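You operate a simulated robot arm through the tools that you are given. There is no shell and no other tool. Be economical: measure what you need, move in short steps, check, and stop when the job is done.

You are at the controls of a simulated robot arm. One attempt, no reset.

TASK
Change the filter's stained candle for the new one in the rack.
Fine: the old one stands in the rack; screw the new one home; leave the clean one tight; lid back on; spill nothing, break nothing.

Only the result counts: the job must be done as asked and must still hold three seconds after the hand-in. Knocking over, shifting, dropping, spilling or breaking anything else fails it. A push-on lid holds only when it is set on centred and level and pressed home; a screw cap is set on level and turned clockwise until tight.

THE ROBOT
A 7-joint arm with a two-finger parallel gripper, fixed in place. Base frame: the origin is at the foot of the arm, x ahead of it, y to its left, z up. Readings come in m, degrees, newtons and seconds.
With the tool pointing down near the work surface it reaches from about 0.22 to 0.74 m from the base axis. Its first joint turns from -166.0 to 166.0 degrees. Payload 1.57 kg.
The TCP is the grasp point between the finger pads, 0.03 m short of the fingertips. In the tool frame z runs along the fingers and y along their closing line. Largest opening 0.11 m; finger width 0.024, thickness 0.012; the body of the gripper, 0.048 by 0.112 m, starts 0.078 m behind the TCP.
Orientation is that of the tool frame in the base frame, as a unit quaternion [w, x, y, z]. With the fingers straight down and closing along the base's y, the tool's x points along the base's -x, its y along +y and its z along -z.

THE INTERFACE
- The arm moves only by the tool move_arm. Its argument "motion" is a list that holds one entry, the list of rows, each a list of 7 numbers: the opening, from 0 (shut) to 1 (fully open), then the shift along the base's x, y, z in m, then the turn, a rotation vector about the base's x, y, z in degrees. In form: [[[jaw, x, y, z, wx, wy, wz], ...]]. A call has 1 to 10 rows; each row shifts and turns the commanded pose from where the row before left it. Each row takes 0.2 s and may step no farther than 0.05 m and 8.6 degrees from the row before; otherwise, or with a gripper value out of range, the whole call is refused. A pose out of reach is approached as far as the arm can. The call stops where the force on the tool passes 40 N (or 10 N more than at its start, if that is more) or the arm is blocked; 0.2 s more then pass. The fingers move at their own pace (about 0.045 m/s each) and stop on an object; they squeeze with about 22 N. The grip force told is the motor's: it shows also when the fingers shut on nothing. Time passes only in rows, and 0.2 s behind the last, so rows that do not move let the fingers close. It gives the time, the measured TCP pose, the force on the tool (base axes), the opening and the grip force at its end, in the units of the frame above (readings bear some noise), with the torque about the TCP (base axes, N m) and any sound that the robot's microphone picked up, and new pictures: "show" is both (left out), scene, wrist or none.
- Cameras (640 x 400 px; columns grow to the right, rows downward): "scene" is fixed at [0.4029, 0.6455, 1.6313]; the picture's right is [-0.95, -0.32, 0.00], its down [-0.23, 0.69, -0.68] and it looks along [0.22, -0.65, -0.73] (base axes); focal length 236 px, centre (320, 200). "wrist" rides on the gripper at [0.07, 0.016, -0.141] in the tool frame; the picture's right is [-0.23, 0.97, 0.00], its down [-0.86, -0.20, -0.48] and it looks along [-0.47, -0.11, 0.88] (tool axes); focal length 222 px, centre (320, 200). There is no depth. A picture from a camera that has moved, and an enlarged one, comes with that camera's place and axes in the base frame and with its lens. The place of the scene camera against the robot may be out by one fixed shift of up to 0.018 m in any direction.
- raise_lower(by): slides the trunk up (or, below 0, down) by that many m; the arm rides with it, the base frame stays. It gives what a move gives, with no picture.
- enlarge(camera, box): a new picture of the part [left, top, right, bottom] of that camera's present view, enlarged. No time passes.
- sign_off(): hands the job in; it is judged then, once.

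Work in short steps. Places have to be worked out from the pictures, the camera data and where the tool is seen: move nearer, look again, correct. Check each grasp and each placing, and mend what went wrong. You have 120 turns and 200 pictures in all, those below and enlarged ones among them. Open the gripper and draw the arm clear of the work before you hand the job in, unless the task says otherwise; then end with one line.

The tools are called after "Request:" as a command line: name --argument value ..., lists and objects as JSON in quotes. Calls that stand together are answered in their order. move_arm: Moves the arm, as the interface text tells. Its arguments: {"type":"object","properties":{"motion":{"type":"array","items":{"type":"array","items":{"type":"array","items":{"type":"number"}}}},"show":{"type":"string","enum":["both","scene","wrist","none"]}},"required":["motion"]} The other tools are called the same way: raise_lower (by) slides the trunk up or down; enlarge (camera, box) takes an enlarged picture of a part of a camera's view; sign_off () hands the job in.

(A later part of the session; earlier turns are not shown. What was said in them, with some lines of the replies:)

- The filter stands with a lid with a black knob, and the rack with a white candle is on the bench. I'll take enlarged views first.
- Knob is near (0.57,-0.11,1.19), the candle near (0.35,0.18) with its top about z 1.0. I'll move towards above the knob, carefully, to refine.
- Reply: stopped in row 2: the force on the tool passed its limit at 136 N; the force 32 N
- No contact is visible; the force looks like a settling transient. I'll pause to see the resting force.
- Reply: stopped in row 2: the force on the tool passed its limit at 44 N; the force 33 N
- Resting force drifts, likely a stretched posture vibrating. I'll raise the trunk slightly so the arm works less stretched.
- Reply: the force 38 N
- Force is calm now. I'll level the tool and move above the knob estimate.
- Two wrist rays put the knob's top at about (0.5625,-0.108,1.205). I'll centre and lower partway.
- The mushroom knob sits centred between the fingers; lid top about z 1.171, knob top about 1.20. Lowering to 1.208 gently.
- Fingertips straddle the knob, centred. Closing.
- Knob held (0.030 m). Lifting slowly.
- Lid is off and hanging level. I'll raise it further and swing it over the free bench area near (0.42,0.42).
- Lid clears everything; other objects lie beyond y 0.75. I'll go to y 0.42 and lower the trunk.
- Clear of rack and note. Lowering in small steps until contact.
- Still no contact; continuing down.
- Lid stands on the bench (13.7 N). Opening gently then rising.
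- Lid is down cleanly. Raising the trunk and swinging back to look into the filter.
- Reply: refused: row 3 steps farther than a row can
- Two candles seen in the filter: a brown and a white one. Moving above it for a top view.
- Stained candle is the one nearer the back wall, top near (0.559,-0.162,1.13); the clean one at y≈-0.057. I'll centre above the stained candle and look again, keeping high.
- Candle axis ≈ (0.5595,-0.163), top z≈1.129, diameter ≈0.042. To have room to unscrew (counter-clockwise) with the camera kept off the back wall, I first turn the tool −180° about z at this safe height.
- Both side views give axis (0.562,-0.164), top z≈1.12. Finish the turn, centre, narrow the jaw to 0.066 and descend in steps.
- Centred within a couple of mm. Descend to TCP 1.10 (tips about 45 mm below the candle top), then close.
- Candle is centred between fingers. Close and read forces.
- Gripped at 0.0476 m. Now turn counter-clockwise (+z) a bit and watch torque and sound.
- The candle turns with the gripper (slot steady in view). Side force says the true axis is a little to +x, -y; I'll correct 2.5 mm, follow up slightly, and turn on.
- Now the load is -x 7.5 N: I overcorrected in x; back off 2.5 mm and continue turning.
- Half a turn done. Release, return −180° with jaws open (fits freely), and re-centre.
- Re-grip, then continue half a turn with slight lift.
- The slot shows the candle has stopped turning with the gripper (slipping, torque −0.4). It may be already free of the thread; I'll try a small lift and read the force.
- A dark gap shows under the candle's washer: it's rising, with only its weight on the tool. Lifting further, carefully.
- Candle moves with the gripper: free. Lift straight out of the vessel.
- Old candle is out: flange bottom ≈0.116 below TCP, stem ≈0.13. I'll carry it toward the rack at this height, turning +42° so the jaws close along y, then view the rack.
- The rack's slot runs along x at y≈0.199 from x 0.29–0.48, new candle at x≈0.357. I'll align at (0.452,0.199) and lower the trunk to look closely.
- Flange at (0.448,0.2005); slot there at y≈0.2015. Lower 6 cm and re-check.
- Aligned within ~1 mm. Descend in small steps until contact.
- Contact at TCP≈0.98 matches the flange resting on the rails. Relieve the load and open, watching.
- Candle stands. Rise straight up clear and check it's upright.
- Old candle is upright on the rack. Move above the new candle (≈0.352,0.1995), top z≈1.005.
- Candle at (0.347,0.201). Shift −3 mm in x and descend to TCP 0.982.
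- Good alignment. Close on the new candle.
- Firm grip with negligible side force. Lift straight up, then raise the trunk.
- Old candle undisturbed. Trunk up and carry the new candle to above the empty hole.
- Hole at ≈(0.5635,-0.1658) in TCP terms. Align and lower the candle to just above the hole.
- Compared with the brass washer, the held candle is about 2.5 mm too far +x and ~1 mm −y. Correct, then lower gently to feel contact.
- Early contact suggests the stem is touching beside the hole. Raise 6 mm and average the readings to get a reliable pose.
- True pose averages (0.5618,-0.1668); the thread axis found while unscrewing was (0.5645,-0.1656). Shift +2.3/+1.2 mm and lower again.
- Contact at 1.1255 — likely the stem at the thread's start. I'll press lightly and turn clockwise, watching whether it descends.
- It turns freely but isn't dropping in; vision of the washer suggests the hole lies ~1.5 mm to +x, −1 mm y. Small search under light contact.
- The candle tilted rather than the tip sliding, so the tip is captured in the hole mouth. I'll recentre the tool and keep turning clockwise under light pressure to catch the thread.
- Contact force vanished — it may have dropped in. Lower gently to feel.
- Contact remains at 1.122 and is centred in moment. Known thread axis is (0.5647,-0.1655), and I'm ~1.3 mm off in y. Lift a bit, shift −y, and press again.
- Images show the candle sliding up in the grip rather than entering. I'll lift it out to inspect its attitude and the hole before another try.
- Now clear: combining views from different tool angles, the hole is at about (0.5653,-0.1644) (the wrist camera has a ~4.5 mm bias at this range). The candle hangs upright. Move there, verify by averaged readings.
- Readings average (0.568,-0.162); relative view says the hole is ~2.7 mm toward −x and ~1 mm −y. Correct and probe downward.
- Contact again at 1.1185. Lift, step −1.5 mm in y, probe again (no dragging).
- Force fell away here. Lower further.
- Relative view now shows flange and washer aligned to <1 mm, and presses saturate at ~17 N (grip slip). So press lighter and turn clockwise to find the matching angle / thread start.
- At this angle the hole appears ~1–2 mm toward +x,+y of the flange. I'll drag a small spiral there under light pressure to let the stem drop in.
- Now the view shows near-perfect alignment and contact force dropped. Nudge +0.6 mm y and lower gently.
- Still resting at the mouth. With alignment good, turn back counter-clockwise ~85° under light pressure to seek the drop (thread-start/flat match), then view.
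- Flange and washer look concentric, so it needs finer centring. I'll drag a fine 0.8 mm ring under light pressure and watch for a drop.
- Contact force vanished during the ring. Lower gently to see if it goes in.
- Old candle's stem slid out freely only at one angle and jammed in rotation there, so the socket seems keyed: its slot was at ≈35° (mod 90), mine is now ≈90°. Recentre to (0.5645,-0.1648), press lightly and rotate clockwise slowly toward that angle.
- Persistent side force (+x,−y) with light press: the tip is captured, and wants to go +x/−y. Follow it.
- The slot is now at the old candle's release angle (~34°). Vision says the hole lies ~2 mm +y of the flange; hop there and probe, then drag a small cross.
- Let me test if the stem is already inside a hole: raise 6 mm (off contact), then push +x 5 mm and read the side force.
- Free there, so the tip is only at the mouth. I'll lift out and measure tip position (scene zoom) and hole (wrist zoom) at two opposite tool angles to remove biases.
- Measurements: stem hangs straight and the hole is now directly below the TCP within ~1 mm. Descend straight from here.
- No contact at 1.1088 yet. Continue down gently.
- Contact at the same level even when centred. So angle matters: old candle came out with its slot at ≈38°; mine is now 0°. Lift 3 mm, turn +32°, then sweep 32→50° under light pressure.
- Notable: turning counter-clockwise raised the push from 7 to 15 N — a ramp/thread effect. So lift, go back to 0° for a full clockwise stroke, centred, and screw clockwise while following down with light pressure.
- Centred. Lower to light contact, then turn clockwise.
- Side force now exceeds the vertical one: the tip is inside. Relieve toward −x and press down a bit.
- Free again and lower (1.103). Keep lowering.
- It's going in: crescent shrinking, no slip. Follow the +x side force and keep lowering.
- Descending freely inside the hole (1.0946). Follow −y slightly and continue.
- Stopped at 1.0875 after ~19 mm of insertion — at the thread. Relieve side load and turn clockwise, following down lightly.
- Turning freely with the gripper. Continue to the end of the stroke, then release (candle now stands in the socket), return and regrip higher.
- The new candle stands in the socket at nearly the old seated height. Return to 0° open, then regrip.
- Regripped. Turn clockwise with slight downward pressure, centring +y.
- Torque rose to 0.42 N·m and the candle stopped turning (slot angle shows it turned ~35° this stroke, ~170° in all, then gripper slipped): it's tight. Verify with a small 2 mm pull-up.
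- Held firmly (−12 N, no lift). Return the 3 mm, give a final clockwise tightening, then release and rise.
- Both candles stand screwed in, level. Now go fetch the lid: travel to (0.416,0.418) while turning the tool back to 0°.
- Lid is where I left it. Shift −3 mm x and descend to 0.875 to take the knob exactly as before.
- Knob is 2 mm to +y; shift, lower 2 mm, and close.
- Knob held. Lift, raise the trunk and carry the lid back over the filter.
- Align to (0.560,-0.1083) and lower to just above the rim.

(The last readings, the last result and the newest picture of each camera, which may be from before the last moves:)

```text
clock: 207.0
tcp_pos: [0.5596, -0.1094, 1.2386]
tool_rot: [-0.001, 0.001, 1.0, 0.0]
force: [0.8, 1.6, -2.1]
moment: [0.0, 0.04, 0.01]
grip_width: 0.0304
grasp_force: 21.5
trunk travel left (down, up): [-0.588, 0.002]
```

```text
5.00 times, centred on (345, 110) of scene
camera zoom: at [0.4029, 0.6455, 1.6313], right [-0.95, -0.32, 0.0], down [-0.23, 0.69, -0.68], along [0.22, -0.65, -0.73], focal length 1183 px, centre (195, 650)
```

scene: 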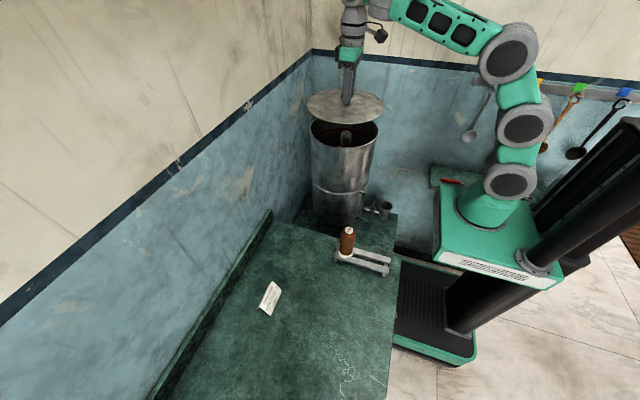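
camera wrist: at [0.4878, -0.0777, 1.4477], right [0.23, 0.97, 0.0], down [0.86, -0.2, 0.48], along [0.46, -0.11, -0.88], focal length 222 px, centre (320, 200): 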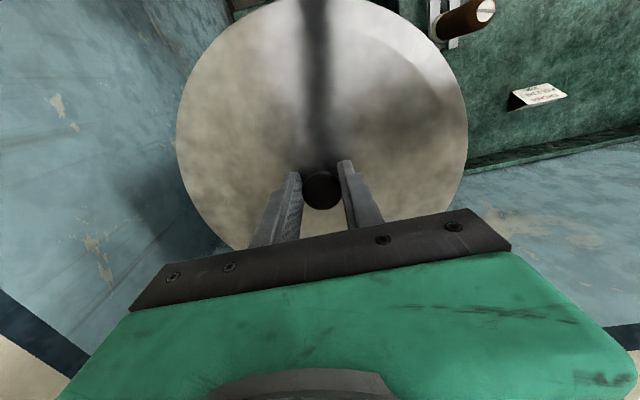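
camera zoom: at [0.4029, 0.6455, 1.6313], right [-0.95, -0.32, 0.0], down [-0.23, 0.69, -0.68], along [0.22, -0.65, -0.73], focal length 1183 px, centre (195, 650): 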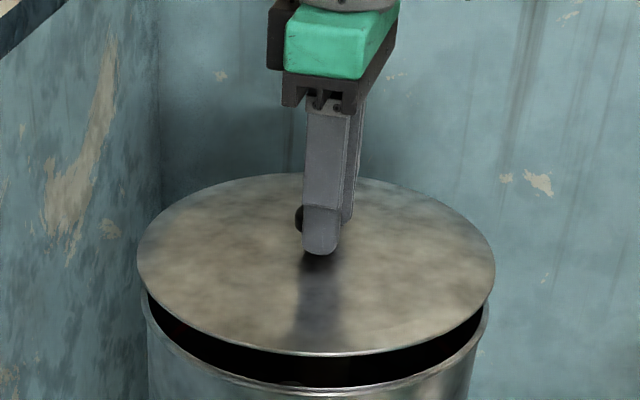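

Average (0.5594,-0.1098). Shift +1.4 mm in y, lower to 1.222, and compare the overhang with the rim.

Request:
move_arm --motion '[[[0, 0, 0.0014, -0.005, 0, 0, 0], [0, 0, 0, -0.006, 0, 0, 0], [0, 0, 0, -0.005, 0, 0, 0], [0, 0, 0, 0, 0, 0, 0]]]' --show "none"

Request:
enlarge --camera "scene" --box '[300, 100, 390, 170]'

```text
clock: 208.0
tcp_pos: [0.5599, -0.1079, 1.222]
tool_rot: [-0.001, 0.001, 1.0, 0.0]
force: [-0.3, 0.1, -2.8]
moment: [0.02, 0.01, 0.03]
grip_width: 0.0302
grasp_force: 21.9
trunk travel left (down, up): [-0.588, 0.002]
```

```text
5.71 times, centred on (345, 135) of scene
camera zoom: at [0.4029, 0.6455, 1.6313], right [-0.95, -0.32, 0.0], down [-0.23, 0.69, -0.68], along [0.22, -0.65, -0.73], focal length 1352 px, centre (177, 571)
```

zoom: 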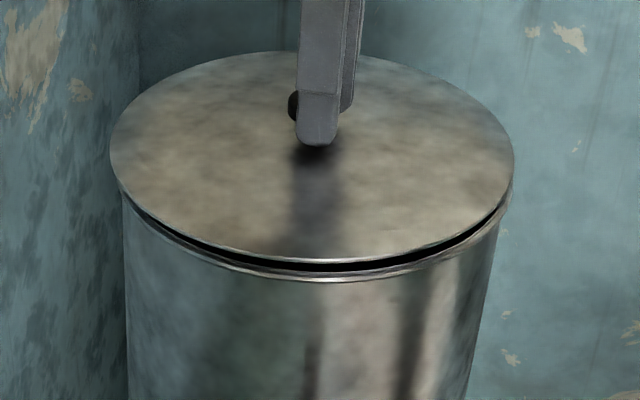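

The lid sits ~3 mm too far to +x by the rim overhang. Shift −2.5 mm and check again.

Request:
move_arm --motion '[[[0, -0.0013, 0, 0, 0, 0, 0], [0, -0.0012, 0, -0.003, 0, 0, 0], [0, 0, 0, 0, 0, 0, 0]]]' --show "none"

Request:
enlarge --camera "scene" --box '[300, 100, 390, 170]'

Request:
enlarge --camera "wrist" --box '[160, 0, 480, 260]'

```text
clock: 208.8
tcp_pos: [0.5573, -0.1075, 1.2181]
tool_rot: [-0.001, 0.0, 1.0, 0.0]
force: [-0.7, -0.2, -2.3]
moment: [-0.01, 0.03, 0.0]
grip_width: 0.0299
grasp_force: 21.8
trunk travel left (down, up): [-0.588, 0.002]
```

```text
5.71 times, centred on (345, 135) of scene
camera zoom: at [0.4029, 0.6455, 1.6313], right [-0.95, -0.32, 0.0], down [-0.23, 0.69, -0.68], along [0.22, -0.65, -0.73], focal length 1352 px, centre (177, 571)
```

zoom: 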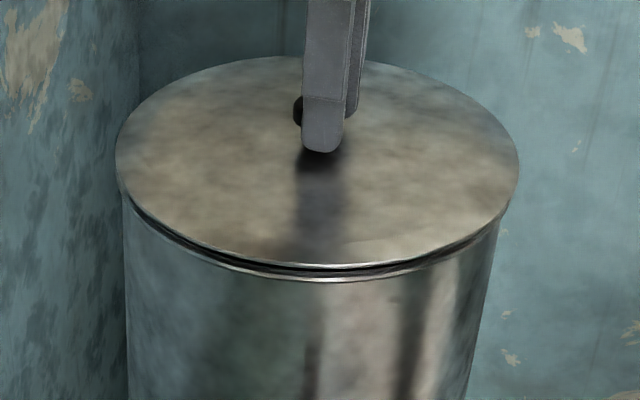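

```text
1.54 times, centred on (320, 130) of wrist
camera zoom: at [0.4874, -0.0906, 1.3608], right [0.23, 0.97, 0.0], down [0.86, -0.2, 0.48], along [0.46, -0.11, -0.88], focal length 342 px, centre (320, 308)
```

zoom: 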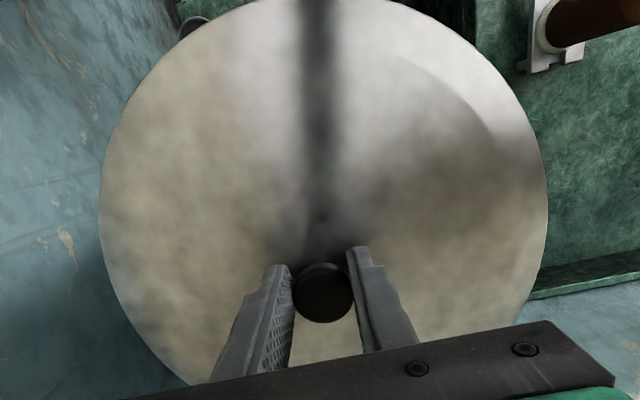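

Overhang is even on both sides. Lower gently to seating height.

Request:
move_arm --motion '[[[0, 0, -0.0005, -0.002, 0, 0, 0], [0, 0, 0, -0.002, 0, 0, 0], [0, 0, 0, -0.002, 0, 0, 0], [0, 0, 0, -0.002, 0, 0, 0], [0, 0, 0, 0, 0, 0, 0]]]' --show "none"

Request:
enlarge --camera "scene" --box '[300, 100, 390, 170]'

```text
clock: 210.0
tcp_pos: [0.5563, -0.1095, 1.2109]
tool_rot: [0.0, 0.001, 1.0, 0.0]
force: [0.9, -0.4, 1.4]
moment: [0.02, 0.0, -0.01]
grip_width: 0.0302
grasp_force: 22.3
trunk travel left (down, up): [-0.588, 0.002]
```

```text
5.71 times, centred on (345, 135) of scene
camera zoom: at [0.4029, 0.6455, 1.6313], right [-0.95, -0.32, 0.0], down [-0.23, 0.69, -0.68], along [0.22, -0.65, -0.73], focal length 1352 px, centre (177, 571)
```

zoom: 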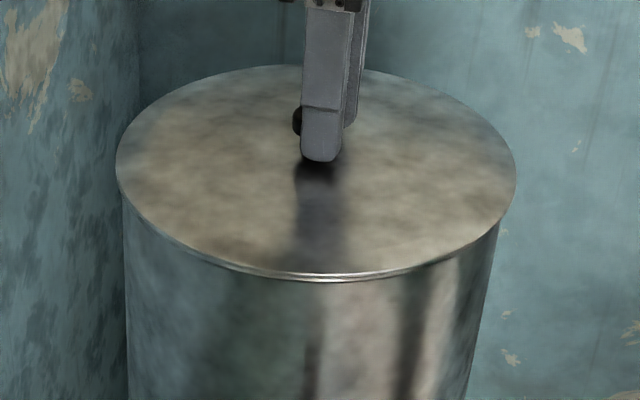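

Lid looks flush. Press it home with moderate force, then check level.

Request:
move_arm --motion '[[[0, 0.0006, 0.0005, -0.001, 0, 0, 0], [0, 0, 0, -0.0015, 0, 0, 0], [0, 0, 0, -0.0015, 0, 0, 0], [0, 0, 0, 0, 0, 0, 0]]]' --show "none"

Request:
enlarge --camera "scene" --box '[300, 100, 390, 170]'

```text
clock: 211.0
tcp_pos: [0.5558, -0.1101, 1.2084]
tool_rot: [-0.001, 0.001, 1.0, 0.0]
force: [-1.8, 1.8, 14.8]
moment: [0.04, -0.13, 0.0]
grip_width: 0.0304
grasp_force: 21.9
trunk travel left (down, up): [-0.588, 0.002]
```

```text
5.71 times, centred on (345, 135) of scene
camera zoom: at [0.4029, 0.6455, 1.6313], right [-0.95, -0.32, 0.0], down [-0.23, 0.69, -0.68], along [0.22, -0.65, -0.73], focal length 1352 px, centre (177, 571)
```

zoom: 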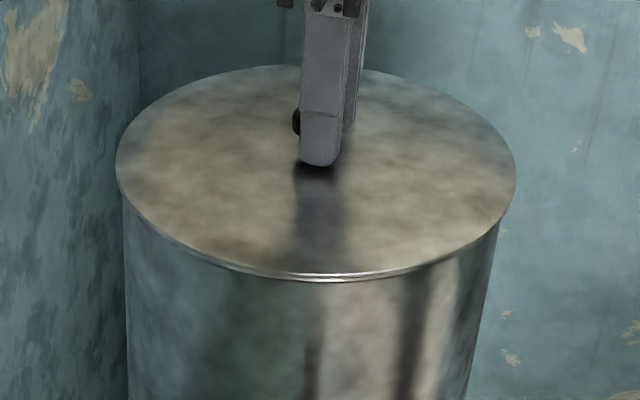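

Seated and level. I'll release, then press the knob top with closed fingers to be sure it's home.

Request:
move_arm --motion '[[[0, 0, 0, 0.002, 0, 0, 0], [0.4, 0, 0, 0, 0, 0, 0], [0.7, 0, 0, 0, 0, 0, 0], [0.7, 0, 0, 0, 0, 0, 0], [0.7, 0, 0, 0.02, 0, 0, 0], [0.7, 0, 0, 0.03, 0, 0, 0], [0.2, 0.002, 0, 0.01, 0, 0, 0], [0, 0, 0, 0, 0, 0, 0], [0, 0, 0, 0, 0, 0, 0], [0, 0, 0, 0, 0, 0, 0]]]' --show "wrist"

Request:
enlarge --camera "scene" --box '[300, 100, 390, 170]'

```text
clock: 213.2
tcp_pos: [0.5601, -0.1081, 1.2701]
tool_rot: [-0.001, 0.001, 1.0, 0.0]
force: [0.2, 0.0, 0.3]
moment: [-0.04, 0.01, 0.01]
grip_width: 0.0
grasp_force: 5.4
trunk travel left (down, up): [-0.588, 0.002]
camera wrist: at [0.4907, -0.0902, 1.4121], right [0.23, 0.97, 0.0], down [0.86, -0.2, 0.48], along [0.46, -0.11, -0.88], focal length 222 px, centre (320, 200)
```

wrist: 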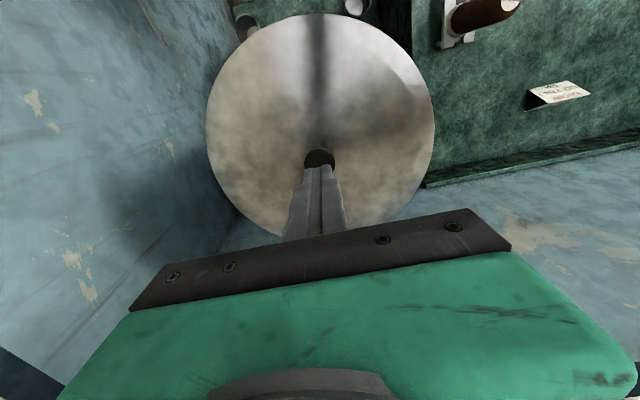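

```text
5.71 times, centred on (345, 135) of scene
camera zoom: at [0.4029, 0.6455, 1.6313], right [-0.95, -0.32, 0.0], down [-0.23, 0.69, -0.68], along [0.22, -0.65, -0.73], focal length 1352 px, centre (177, 571)
```

zoom: 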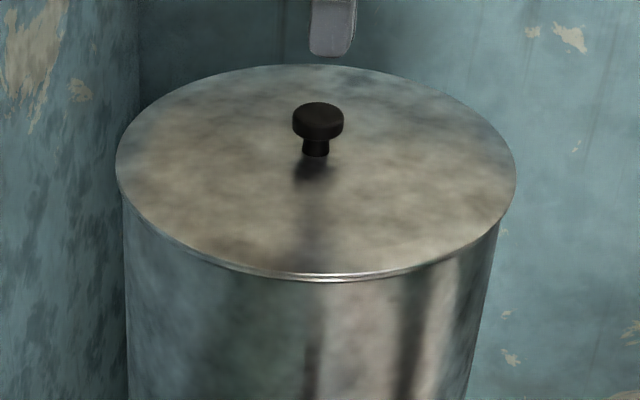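

Lid level and centred. Press on the knob top with closed fingers.

Request:
move_arm --motion '[[[0, -0.001, 0, -0.01, 0, 0, 0], [0, 0, 0, -0.012, 0, 0, 0], [0, 0, 0, -0.008, 0, 0, 0], [0, 0, 0, -0.003, 0, 0, 0], [0, 0, 0, -0.002, 0, 0, 0], [0, 0, 0, 0, 0, 0, 0]]]' --show "none"

```text
clock: 214.6
tcp_pos: [0.5589, -0.1079, 1.234]
tool_rot: [-0.002, 0.001, 1.0, 0.0]
force: [-0.6, -0.2, -0.1]
moment: [0.04, -0.02, 0.01]
grip_width: 0.0
grasp_force: 21.2
trunk travel left (down, up): [-0.588, 0.002]
```

Request:
move_arm --motion '[[[0, 0, 0, -0.002, 0, 0, 0], [0, 0, 0, -0.002, 0, 0, 0], [0, 0, 0, -0.002, 0, 0, 0], [0, 0, 0, 0, 0, 0, 0]]]' --show "none"

```text
clock: 215.6
tcp_pos: [0.5592, -0.1077, 1.2299]
tool_rot: [0.001, 0.002, 1.0, 0.0]
force: [1.9, -1.2, 9.1]
moment: [-0.02, 0.03, 0.0]
grip_width: 0.0001
grasp_force: 20.9
trunk travel left (down, up): [-0.588, 0.002]
```

Contact at 1.230 with 9 N. Press to about 30 N, then back off.

Request:
move_arm --motion '[[[0, 0, 0, -0.0015, 0, 0, 0], [0, 0, 0, -0.0015, 0, 0, 0], [0, 0, 0, -0.001, 0, 0, 0], [0, 0, 0, 0, 0, 0, 0]]]' --show "none"

Request:
move_arm --motion '[[[0, 0, 0, 0.01, 0, 0, 0], [0, 0, 0, 0.03, 0, 0, 0], [0, 0, 0, 0.04, 0, 0, 0], [0.5, -0.01, 0.02, 0.02, 0, 0, 0], [1, -0.02, 0.04, 0, 0, 0, 0], [1, -0.02, 0.04, 0, 0, 0, 0], [1, -0.02, 0.04, 0, 0, 0, 0], [1, -0.02, 0.04, 0, 0, 0, 0], [1, 0, 0.02, 0, 0, 0, 0]]]' --show "both"

Request:
enlarge --camera "scene" --box '[290, 90, 400, 290]'

```text
clock: 216.4
tcp_pos: [0.5587, -0.1088, 1.2296]
tool_rot: [0.007, 0.001, 1.0, -0.001]
force: [-1.3, -0.1, 7.6]
moment: [0.0, 0.1, -0.04]
grip_width: 0.0001
grasp_force: 20.8
trunk travel left (down, up): [-0.588, 0.002]
stopped in row 4: the force on the tool passed its limit at 42 N (the readings are from after the stop); the commanded pose is now the measured one
```

```text
clock: 218.4
tcp_pos: [0.4713, 0.0913, 1.3287]
tool_rot: [0.005, 0.002, 1.0, -0.002]
force: [-0.9, 0.4, 0.2]
moment: [-0.01, 0.0, 0.01]
grip_width: 0.1101
grasp_force: 0.0
trunk travel left (down, up): [-0.588, 0.002]
camera wrist: at [0.4004, 0.1097, 1.4699], right [0.23, 0.97, 0.0], down [0.85, -0.2, 0.49], along [0.47, -0.11, -0.87], focal length 222 px, centre (320, 200)
```

scene: 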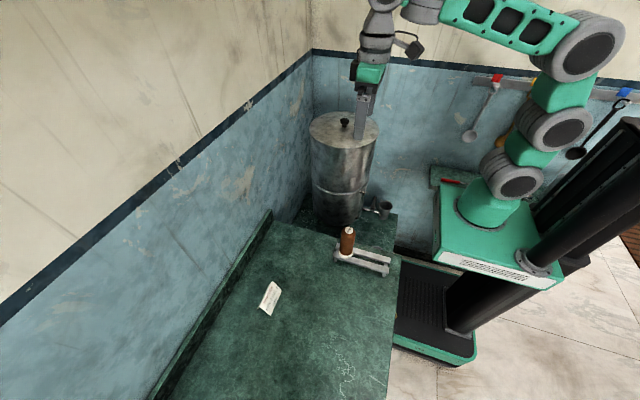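
wrist: 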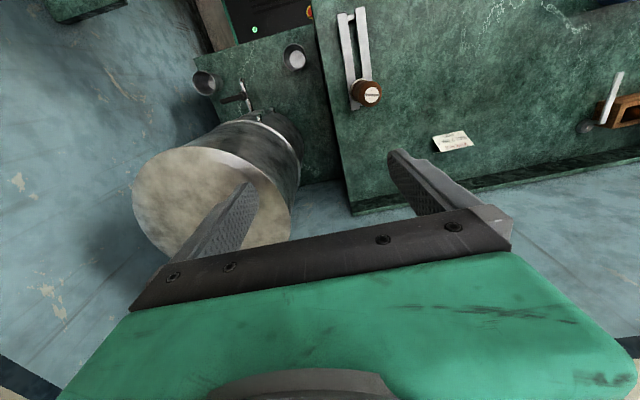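

```text
2.00 times, centred on (345, 190) of scene
camera zoom: at [0.4029, 0.6455, 1.6313], right [-0.95, -0.32, 0.0], down [-0.23, 0.69, -0.68], along [0.22, -0.65, -0.73], focal length 473 px, centre (270, 220)
```

zoom: 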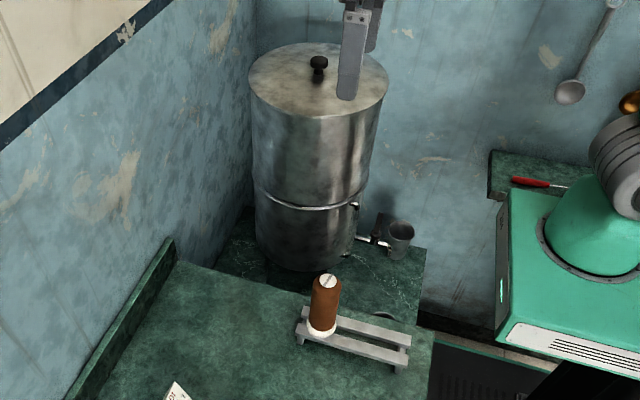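

Lid was pressed home (42 N), level and centred. The old candle stands in the rack, nothing else has moved, and the gripper is open and clear. Handing in.

Request:
sign_off

```text
The job is handed in.
```

I swapped the candles and handed the job in. The stained candle stands in the rack. The new one is screwed in until it stopped turning, at about 0.42 N·m, where the grip began to slip; a pull of about 12 N did not lift it. I did not touch the clean candle, and the lid is back on, level and pressed home. I saw nothing spilled, broken or shifted.
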